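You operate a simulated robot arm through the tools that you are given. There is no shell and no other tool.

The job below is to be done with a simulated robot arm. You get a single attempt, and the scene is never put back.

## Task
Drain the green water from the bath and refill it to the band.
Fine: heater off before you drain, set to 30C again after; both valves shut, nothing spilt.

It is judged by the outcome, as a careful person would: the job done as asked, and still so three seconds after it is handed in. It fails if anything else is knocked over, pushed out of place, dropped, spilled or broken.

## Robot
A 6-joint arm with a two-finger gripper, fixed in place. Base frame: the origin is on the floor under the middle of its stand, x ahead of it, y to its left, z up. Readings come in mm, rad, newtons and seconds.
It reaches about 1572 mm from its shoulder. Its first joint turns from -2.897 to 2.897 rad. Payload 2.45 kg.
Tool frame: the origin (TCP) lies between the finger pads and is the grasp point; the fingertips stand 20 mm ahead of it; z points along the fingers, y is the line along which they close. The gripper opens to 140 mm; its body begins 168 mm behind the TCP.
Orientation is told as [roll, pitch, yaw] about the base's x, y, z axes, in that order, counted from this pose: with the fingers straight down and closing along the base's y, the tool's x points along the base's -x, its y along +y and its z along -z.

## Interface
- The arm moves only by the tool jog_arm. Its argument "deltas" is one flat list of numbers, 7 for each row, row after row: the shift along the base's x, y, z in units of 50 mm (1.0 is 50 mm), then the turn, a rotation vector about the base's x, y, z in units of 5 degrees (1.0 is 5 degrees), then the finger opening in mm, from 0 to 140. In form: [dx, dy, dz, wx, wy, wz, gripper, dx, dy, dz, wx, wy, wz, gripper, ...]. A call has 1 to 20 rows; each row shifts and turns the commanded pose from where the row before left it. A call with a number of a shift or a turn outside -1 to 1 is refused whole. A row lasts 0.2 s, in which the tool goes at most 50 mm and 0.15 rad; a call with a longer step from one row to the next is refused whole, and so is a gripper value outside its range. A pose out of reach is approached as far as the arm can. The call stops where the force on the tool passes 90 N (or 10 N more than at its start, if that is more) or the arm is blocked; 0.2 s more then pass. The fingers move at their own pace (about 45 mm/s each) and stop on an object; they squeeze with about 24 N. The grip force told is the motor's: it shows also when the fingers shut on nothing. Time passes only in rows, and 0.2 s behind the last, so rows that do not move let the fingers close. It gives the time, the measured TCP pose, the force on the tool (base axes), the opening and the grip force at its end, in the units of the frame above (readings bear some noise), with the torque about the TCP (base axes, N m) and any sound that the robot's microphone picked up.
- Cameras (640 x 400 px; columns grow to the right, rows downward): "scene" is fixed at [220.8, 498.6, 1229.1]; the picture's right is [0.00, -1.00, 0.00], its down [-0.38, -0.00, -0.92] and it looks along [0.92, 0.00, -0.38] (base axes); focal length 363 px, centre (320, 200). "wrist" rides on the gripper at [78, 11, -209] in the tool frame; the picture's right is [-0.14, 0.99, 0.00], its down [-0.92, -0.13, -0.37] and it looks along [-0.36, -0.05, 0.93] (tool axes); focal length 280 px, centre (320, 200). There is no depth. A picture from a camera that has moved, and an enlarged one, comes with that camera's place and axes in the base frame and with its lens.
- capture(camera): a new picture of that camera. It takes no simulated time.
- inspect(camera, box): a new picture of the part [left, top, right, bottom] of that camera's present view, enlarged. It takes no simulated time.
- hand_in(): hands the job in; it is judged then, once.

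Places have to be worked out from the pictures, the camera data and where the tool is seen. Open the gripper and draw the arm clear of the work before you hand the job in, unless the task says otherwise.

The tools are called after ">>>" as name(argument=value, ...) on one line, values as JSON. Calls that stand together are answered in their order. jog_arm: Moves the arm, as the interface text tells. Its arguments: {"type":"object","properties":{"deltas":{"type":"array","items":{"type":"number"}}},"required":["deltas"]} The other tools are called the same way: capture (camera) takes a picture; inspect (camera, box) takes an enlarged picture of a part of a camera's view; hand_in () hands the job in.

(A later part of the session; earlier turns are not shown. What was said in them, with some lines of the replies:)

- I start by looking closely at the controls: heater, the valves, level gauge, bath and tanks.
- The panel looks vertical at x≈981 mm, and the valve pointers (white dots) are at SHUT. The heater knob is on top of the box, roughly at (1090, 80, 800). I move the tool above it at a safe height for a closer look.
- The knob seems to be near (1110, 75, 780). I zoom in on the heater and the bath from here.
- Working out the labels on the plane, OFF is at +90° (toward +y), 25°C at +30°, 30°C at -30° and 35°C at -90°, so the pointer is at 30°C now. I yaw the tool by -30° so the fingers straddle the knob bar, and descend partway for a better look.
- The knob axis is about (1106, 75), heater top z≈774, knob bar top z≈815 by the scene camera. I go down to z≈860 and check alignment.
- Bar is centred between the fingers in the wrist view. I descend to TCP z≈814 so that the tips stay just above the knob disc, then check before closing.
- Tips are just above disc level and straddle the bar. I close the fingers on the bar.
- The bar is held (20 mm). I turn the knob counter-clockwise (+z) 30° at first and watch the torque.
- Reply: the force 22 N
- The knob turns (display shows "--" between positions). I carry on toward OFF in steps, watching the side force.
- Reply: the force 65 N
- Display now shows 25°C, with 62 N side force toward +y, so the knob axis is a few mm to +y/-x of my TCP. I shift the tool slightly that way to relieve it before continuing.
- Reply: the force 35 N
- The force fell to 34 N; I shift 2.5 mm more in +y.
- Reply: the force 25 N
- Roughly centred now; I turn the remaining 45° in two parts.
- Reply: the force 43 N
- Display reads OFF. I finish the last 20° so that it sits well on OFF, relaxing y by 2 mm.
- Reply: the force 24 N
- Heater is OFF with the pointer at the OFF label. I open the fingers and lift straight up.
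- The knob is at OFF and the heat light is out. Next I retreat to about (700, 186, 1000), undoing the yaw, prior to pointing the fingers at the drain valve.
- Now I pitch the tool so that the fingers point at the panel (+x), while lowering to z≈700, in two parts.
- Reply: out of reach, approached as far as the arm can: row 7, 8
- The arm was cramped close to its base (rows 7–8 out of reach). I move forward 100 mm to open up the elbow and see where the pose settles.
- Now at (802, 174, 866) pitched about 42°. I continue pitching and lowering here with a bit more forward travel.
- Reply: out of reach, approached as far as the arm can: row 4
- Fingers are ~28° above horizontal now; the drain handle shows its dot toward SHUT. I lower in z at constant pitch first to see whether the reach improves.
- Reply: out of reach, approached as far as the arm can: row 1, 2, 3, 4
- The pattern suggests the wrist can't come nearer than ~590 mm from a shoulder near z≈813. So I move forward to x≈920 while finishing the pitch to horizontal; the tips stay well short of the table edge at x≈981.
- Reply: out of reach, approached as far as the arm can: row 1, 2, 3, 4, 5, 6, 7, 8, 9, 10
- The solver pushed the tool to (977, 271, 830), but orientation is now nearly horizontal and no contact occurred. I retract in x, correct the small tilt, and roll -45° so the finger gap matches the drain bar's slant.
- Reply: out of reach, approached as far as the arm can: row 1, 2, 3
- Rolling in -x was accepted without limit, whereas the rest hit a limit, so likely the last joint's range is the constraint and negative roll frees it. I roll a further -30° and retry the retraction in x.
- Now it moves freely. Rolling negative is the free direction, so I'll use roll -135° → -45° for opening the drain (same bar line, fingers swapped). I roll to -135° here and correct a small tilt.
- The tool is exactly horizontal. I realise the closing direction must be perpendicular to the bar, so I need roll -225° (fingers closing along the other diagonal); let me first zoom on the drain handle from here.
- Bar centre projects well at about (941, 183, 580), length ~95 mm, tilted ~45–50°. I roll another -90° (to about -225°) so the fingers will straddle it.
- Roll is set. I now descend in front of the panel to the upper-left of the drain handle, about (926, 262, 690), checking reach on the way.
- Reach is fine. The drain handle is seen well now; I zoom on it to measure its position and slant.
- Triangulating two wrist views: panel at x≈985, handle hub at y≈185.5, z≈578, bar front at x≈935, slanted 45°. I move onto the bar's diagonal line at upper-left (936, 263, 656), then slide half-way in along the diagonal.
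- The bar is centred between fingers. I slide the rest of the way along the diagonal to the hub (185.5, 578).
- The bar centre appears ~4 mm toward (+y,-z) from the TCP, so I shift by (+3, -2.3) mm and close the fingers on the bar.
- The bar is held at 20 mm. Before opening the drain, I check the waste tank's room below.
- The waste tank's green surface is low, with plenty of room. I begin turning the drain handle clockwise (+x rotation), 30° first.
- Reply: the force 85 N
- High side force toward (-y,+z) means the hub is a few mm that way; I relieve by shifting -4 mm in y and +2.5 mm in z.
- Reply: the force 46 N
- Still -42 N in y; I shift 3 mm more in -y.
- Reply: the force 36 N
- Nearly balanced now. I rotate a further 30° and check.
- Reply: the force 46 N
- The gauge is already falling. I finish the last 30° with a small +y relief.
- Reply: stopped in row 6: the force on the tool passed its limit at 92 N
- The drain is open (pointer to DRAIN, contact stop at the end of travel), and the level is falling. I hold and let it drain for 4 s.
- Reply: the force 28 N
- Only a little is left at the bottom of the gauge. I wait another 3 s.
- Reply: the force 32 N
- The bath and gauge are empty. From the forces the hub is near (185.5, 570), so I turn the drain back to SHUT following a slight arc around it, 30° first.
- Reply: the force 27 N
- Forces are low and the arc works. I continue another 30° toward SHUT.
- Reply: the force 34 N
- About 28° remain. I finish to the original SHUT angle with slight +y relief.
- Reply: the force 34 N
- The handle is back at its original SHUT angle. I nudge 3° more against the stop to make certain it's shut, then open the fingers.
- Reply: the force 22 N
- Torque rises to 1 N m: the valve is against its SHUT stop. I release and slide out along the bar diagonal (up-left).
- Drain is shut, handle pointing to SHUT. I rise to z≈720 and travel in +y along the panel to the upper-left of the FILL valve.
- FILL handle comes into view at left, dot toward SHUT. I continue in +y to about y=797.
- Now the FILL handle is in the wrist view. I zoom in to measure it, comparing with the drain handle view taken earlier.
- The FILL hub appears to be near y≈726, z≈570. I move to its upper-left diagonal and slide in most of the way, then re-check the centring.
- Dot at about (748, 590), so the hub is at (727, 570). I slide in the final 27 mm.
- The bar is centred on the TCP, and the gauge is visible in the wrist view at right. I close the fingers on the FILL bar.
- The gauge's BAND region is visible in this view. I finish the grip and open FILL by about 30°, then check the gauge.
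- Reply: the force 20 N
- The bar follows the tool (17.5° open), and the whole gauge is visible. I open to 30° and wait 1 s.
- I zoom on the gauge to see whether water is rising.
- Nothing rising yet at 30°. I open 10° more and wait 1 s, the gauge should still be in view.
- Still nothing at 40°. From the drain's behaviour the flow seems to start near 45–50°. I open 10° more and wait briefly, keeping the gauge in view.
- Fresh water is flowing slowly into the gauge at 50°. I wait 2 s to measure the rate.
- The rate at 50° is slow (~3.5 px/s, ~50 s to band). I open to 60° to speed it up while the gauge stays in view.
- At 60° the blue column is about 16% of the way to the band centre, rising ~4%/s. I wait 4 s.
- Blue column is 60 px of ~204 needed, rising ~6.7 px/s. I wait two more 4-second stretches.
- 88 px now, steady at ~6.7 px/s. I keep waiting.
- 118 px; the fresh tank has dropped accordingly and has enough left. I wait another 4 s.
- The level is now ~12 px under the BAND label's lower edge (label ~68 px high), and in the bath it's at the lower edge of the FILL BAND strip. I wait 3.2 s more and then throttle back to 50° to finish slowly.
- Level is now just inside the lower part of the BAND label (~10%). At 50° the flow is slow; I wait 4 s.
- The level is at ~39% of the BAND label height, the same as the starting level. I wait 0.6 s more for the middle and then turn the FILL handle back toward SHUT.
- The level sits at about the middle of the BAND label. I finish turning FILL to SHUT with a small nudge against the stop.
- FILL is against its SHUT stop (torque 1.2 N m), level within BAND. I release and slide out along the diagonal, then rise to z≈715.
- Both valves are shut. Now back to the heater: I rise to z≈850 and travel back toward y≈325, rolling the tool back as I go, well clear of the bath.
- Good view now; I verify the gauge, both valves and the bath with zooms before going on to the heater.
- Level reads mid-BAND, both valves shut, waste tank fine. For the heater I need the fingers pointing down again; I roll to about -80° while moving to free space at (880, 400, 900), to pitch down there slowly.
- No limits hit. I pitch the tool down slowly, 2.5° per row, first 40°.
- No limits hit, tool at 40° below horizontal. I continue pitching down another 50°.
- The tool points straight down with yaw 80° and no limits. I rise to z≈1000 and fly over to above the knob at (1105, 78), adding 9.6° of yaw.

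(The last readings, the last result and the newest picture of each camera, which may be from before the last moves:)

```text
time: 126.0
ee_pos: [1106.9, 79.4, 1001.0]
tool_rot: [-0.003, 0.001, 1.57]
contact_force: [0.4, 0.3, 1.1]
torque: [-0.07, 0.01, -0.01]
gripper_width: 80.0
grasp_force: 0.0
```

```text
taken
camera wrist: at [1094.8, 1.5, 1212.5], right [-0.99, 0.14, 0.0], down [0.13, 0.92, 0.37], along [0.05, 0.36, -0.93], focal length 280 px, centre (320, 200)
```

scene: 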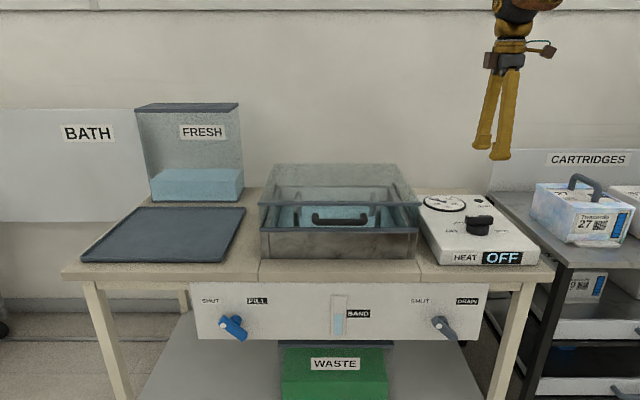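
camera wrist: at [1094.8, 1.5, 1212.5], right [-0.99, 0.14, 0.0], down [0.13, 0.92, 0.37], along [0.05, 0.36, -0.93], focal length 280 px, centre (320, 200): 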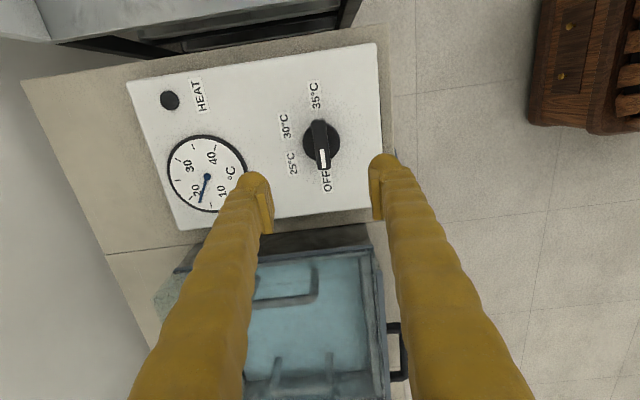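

Same view as when I left the knob. The axis is about (1105.5, 76). I descend to z≈816 with the fingers straddling the bar.

>>> jog_arm(deltas=[-0.03, -0.06, -0.8, 0, 0, 0, 70, 0, 0, -0.8, 0, 0, 0, 70, 0, 0, -0.8, 0, 0, 0, 70, 0, 0, -0.6, 0, 0, 0, 70, 0, 0, -0.3, 0, 0, 0, 70, 0, 0, -0.2, 0, 0, 0, 70, 0, 0, -0.2, 0, 0, 0, 70])

>>> capture(camera="wrist")

>>> inspect(camera="scene", box=[400, 150, 560, 270])

```text
time: 127.6
ee_pos: [1105.1, 74.1, 815.5]
tool_rot: [-0.002, 0.001, 1.57]
contact_force: [-0.1, 0.2, -0.7]
torque: [-0.04, 0.03, -0.02]
gripper_width: 69.8
grasp_force: 0.0
```

```text
taken
camera wrist: at [1092.7, -2.0, 1025.4], right [-0.99, 0.14, 0.0], down [0.13, 0.92, 0.37], along [0.05, 0.36, -0.93], focal length 280 px, centre (320, 200)
```

wrist: 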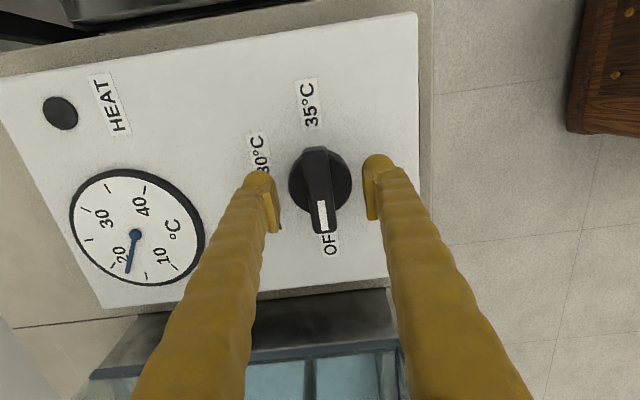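

```text
3.33 times, centred on (480, 210) of scene
camera zoom: at [220.8, 498.6, 1229.1], right [0.0, -1.0, 0.0], down [-0.38, 0.0, -0.92], along [0.92, 0.0, -0.38], focal length 1209 px, centre (-213, 167)
```

zoom: 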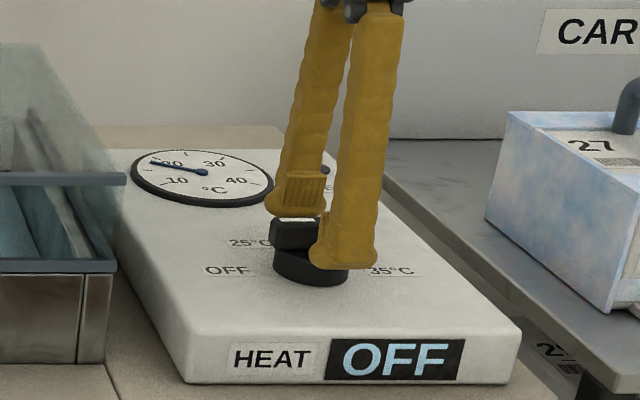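

Bar is centred between fingers. I close on it.

>>> jog_arm(deltas=[0, 0, 0, 0, 0, 0, 40, 0, 0, 0, 0, 0, 0, 20, 0, 0, 0, 0, 0, 0, 10, 0, 0, 0, 0, 0, 0, 10, 0, 0, 0, 0, 0, 0, 10, 0, 0, 0, 0, 0, 0, 10])

```text
time: 129.0
ee_pos: [1104.4, 76.0, 815.2]
tool_rot: [-0.002, 0.002, 1.569]
contact_force: [-0.6, 0.4, -0.7]
torque: [0.01, 0.02, -0.04]
gripper_width: 19.8
grasp_force: 44.5
```

Firm grip at 19.8 mm without side force. I turn clockwise (-z) 40° first.

>>> jog_arm(deltas=[0, 0, 0, 0, 0, -1, 10, 0, 0, 0, 0, 0, -1, 10, 0, 0, 0, 0, 0, -1, 10, 0, 0, 0, 0, 0, -1, 10, 0, 0, 0, 0, 0, -1, 10, 0, 0, 0, 0, 0, -1, 10, 0, 0, 0, 0, 0, -1, 10, 0, 0, 0, 0, 0, -1, 10])

>>> inspect(camera="scene", box=[400, 150, 560, 270])

```text
time: 130.8
ee_pos: [1105.9, 75.8, 815.3]
tool_rot: [-0.004, 0.001, 0.87]
contact_force: [6.9, -14.4, 2.0]
torque: [-0.21, 0.0, 0.0]
gripper_width: 20.1
grasp_force: 45.1
```

```text
3.33 times, centred on (480, 210) of scene
camera zoom: at [220.8, 498.6, 1229.1], right [0.0, -1.0, 0.0], down [-0.38, 0.0, -0.92], along [0.92, 0.0, -0.38], focal length 1209 px, centre (-213, 167)
```

zoom: 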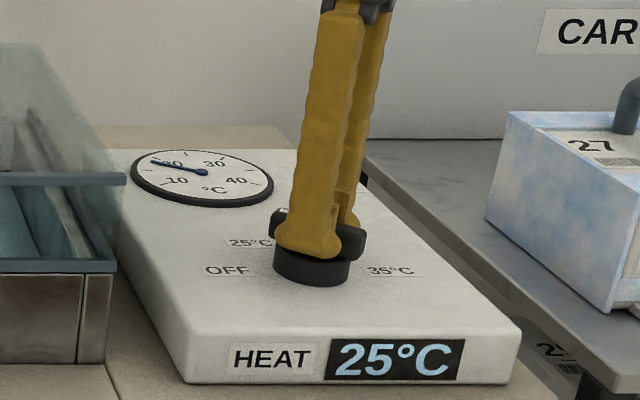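

Forces are small and the display shows 25°C. I continue another 50°.

>>> jog_arm(deltas=[0, -0.01, 0, 0, 0, -1, 10, 0, 0, 0, 0, 0, -1, 10, 0, 0, 0, 0, 0, -1, 10, 0, 0, 0, 0, 0, -1, 10, 0, 0, 0, 0, 0, -1, 10, 0, 0, 0, 0, 0, -1, 10, 0, 0, 0, 0, 0, -1, 10, 0, 0, 0, 0, 0, -1, 10, 0, 0, 0, 0, 0, -1, 10, 0, 0, 0, 0, 0, -1, 10])

>>> inspect(camera="scene", box=[400, 150, 560, 270])

```text
time: 133.0
ee_pos: [1104.2, 74.9, 816.1]
tool_rot: [-0.002, 0.002, -0.004]
contact_force: [12.8, -5.1, 1.0]
torque: [-0.07, -0.01, 0.02]
gripper_width: 19.6
grasp_force: 45.1
```

```text
3.33 times, centred on (480, 210) of scene
camera zoom: at [220.8, 498.6, 1229.1], right [0.0, -1.0, 0.0], down [-0.38, 0.0, -0.92], along [0.92, 0.0, -0.38], focal length 1209 px, centre (-213, 167)
```

zoom: 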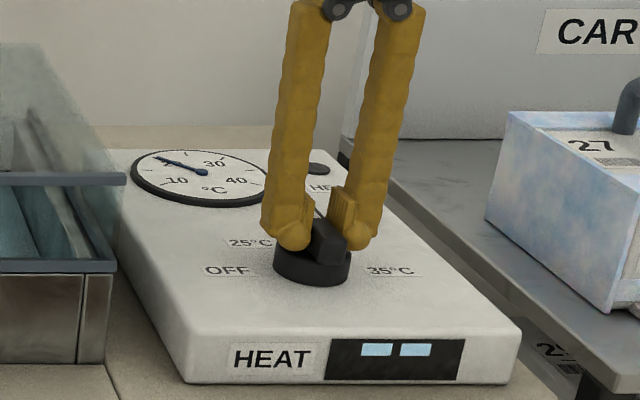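

The pointer is between 25 and 30°C. I turn the remaining 30°.

>>> jog_arm(deltas=[0, 0, 0, 0, 0, -1, 10, 0, 0, 0, 0, 0, -1, 10, 0, 0, 0, 0, 0, -1, 10, 0, 0, 0, 0, 0, -1, 10, 0, 0, 0, 0, 0, -1, 10, 0, 0, 0, 0, 0, -1, 10, 0, 0, 0, 0, 0, 0, 10])

>>> inspect(camera="scene", box=[400, 150, 560, 270])

>>> capture(camera="wrist")

```text
time: 134.6
ee_pos: [1104.9, 75.7, 815.5]
tool_rot: [0.0, 0.001, -0.526]
contact_force: [16.1, 10.4, -0.9]
torque: [0.11, -0.16, 0.01]
gripper_width: 19.8
grasp_force: 45.0
```

```text
3.33 times, centred on (480, 210) of scene
camera zoom: at [220.8, 498.6, 1229.1], right [0.0, -1.0, 0.0], down [-0.38, 0.0, -0.92], along [0.92, 0.0, -0.38], focal length 1209 px, centre (-213, 167)
```

zoom: 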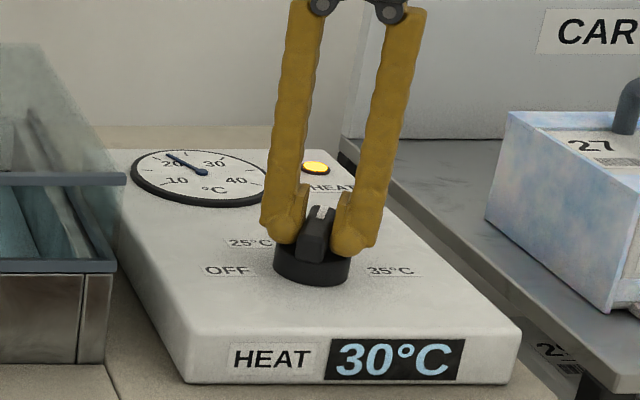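

```text
taken
camera wrist: at [1042.2, 125.0, 1025.3], right [0.62, 0.79, 0.0], down [0.73, -0.57, 0.37], along [0.29, -0.23, -0.93], focal length 280 px, centre (320, 200)
```

wrist: 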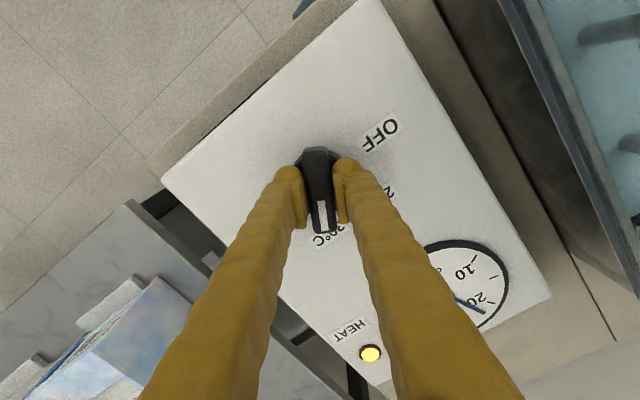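

Display reads 30°C and the heat light is on. I open the fingers, lift straight up, and draw the arm back clear.

>>> jog_arm(deltas=[0, 0, 0, 0, 0, 0, 40, 0, 0, 0, 0, 0, 0, 70, 0, 0, 0, 0, 0, 0, 70, 0, 0, 0, 0, 0, 0, 70, 0, 0, 0.4, 0, 0, 0, 70, 0, 0, 0.8, 0, 0, 0, 70, 0, 0, 0.8, 0, 0, 0, 70, 0, 0, 0.8, 0, 0, 0, 70, 0, 0, 0.8, 0, 0, 0, 70, -0.5, 0.3, 0.3, 0, 0, 1, 90, -0.5, 0.3, 0.3, 0, 0, 1, 110, -0.5, 0.3, 0.3, 0, 0, 1, 130, -0.5, 0.3, 0.3, 0, 0, 1, 140, -0.5, 0.3, 0.3, 0, 0, 1, 140, -0.5, 0.3, 0.3, 0, 0, 1, 140, -0.5, 0.3, 0, 0, 0, 0, 140, -0.5, 0.3, 0, 0, 0, 0, 140, -0.5, 0.3, 0, 0, 0, 0, 140, -0.5, 0.3, 0, 0, 0, 0, 140])

>>> capture(camera="scene")

>>> capture(camera="wrist")

>>> inspect(camera="scene", box=[400, 180, 560, 280])

>>> inspect(camera="scene", box=[180, 270, 500, 400])

>>> inspect(camera="scene", box=[250, 150, 430, 270])

```text
time: 138.6
ee_pos: [853.0, 224.2, 1087.2]
tool_rot: [-0.002, 0.0, -0.002]
contact_force: [0.3, -0.1, -0.4]
torque: [-0.05, -0.02, 0.02]
gripper_width: 140.0
grasp_force: 0.2
```

```text
taken
```

scene: 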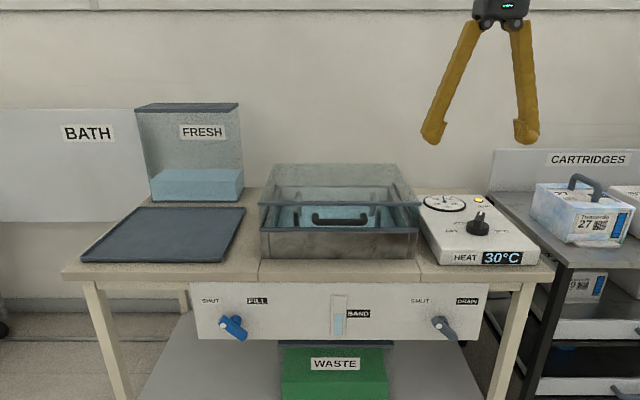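

```text
taken
camera wrist: at [774.7, 236.5, 1295.9], right [0.14, 0.99, 0.0], down [0.92, -0.13, 0.37], along [0.36, -0.05, -0.93], focal length 280 px, centre (320, 200)
```

wrist: 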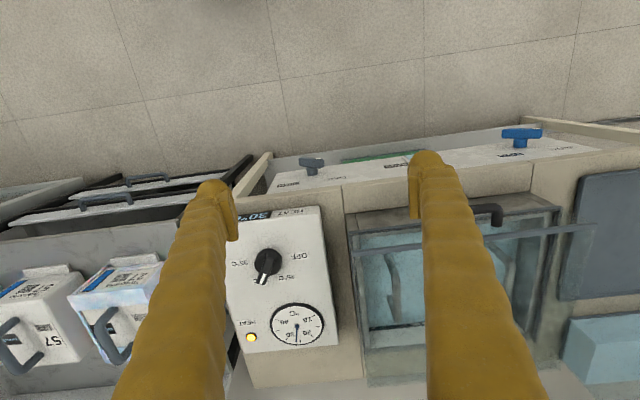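

```text
4.00 times, centred on (480, 230) of scene
camera zoom: at [220.8, 498.6, 1229.1], right [0.0, -1.0, 0.0], down [-0.38, 0.0, -0.92], along [0.92, 0.0, -0.38], focal length 1451 px, centre (-320, 80)
```

zoom: 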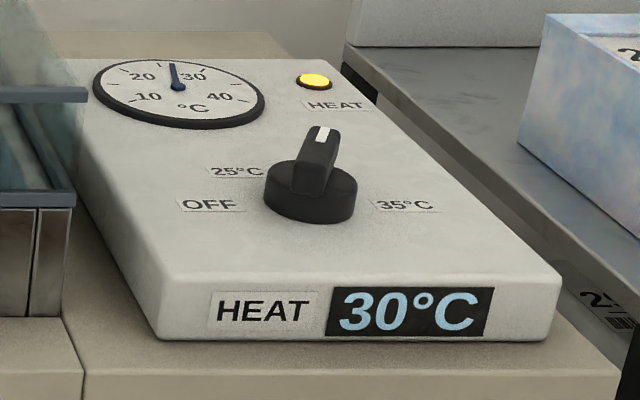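

```text
2.00 times, centred on (340, 335) of scene
camera zoom: at [220.8, 498.6, 1229.1], right [0.0, -1.0, 0.0], down [-0.38, 0.0, -0.92], along [0.92, 0.0, -0.38], focal length 726 px, centre (280, -70)
```

zoom: 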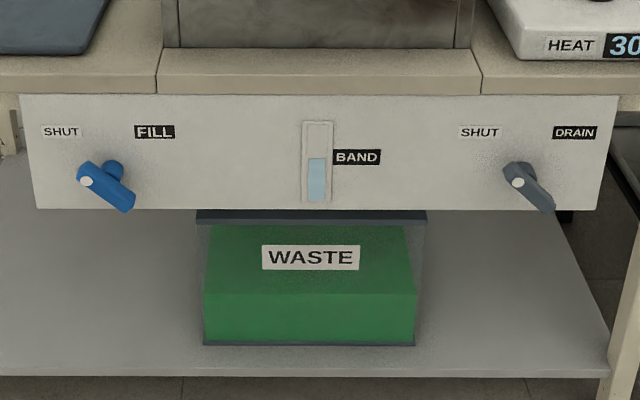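

```text
3.33 times, centred on (340, 210) of scene
camera zoom: at [220.8, 498.6, 1229.1], right [0.0, -1.0, 0.0], down [-0.38, 0.0, -0.92], along [0.92, 0.0, -0.38], focal length 1209 px, centre (253, 167)
```

zoom: 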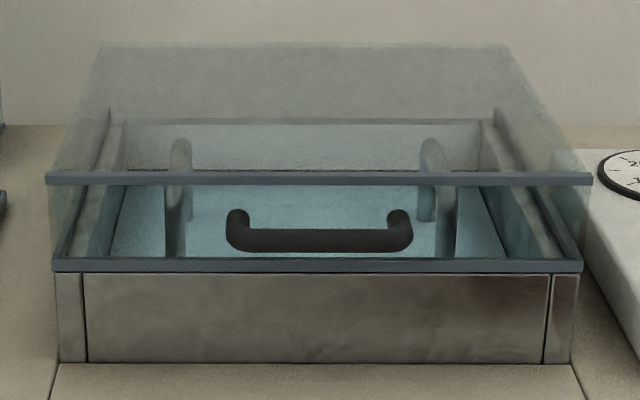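

All looks right; I make one last check that the level is steady inside the band.

>>> jog_arm(deltas=[0, 0, 0, 0, 0, 0, 140, 0, 0, 0, 0, 0, 0, 140, 0, 0, 0, 0, 0, 0, 140, 0, 0, 0, 0, 0, 0, 140, 0, 0, 0, 0, 0, 0, 140, 0, 0, 0, 0, 0, 0, 140, 0, 0, 0, 0, 0, 0, 140, 0, 0, 0, 0, 0, 0, 140, 0, 0, 0, 0, 0, 0, 140, 0, 0, 0, 0, 0, 0, 140])

>>> inspect(camera="scene", box=[310, 285, 380, 345])

>>> inspect(camera="wrist", box=[340, 130, 640, 360])

```text
time: 140.8
ee_pos: [853.7, 224.0, 1086.3]
tool_rot: [-0.002, 0.002, 0.0]
contact_force: [0.7, 0.5, -1.0]
torque: [0.01, -0.03, 0.0]
gripper_width: 139.9
grasp_force: 0.1
```

```text
6.67 times, centred on (345, 315) of scene
camera zoom: at [220.8, 498.6, 1229.1], right [0.0, -1.0, 0.0], down [-0.38, 0.0, -0.92], along [0.92, 0.0, -0.38], focal length 2419 px, centre (153, -567)
```

zoom: 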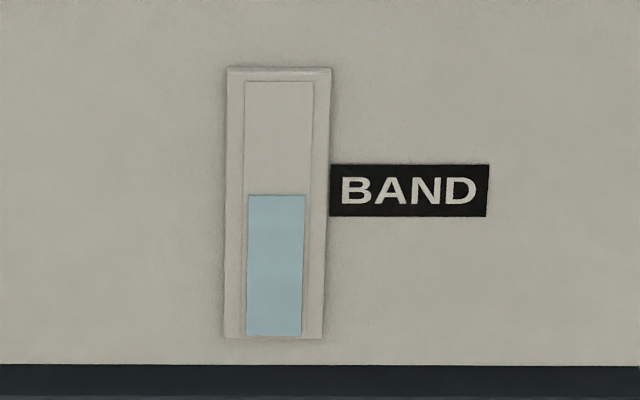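

```text
1.74 times, centred on (490, 245) of wrist
camera zoom: at [775.0, 236.3, 1296.0], right [0.14, 0.99, 0.0], down [0.92, -0.13, 0.37], along [0.36, -0.05, -0.93], focal length 488 px, centre (24, 122)
```

zoom: 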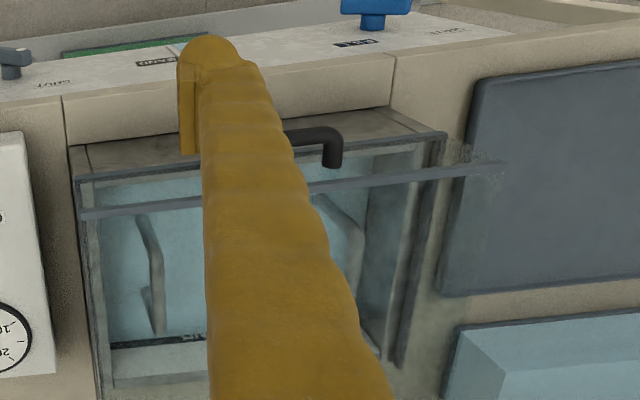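

The level is unchanged and inside the band. Both valves are shut, the heater is set to 30°C, the gripper is open and the arm is clear. I hand in the job.

>>> hand_in()

```text
The job is handed in.
```

The bath has been drained of green water and refilled with fresh water. The level gauge reads inside the BAND mark and held steady before I handed in.

- **Heater:** I turned it off before draining. It is now back on 30°C with the heat light on. The water was still warming toward 30°C at hand-in.
- **Valves:** I turned both DRAIN and FILL back until they reached their SHUT stops, and both handles point to SHUT.
- **Level:** It sits roughly 40–50% of the way up the BAND label, about where the green water stood at the start.
- **Spills:** I saw none. The waste tank took all the green water with room to spare.

The gripper is open and the arm is clear of the bench. While I was moving the arm toward the drain valve it drifted a few centimetres off course in open space, but it touched nothing.
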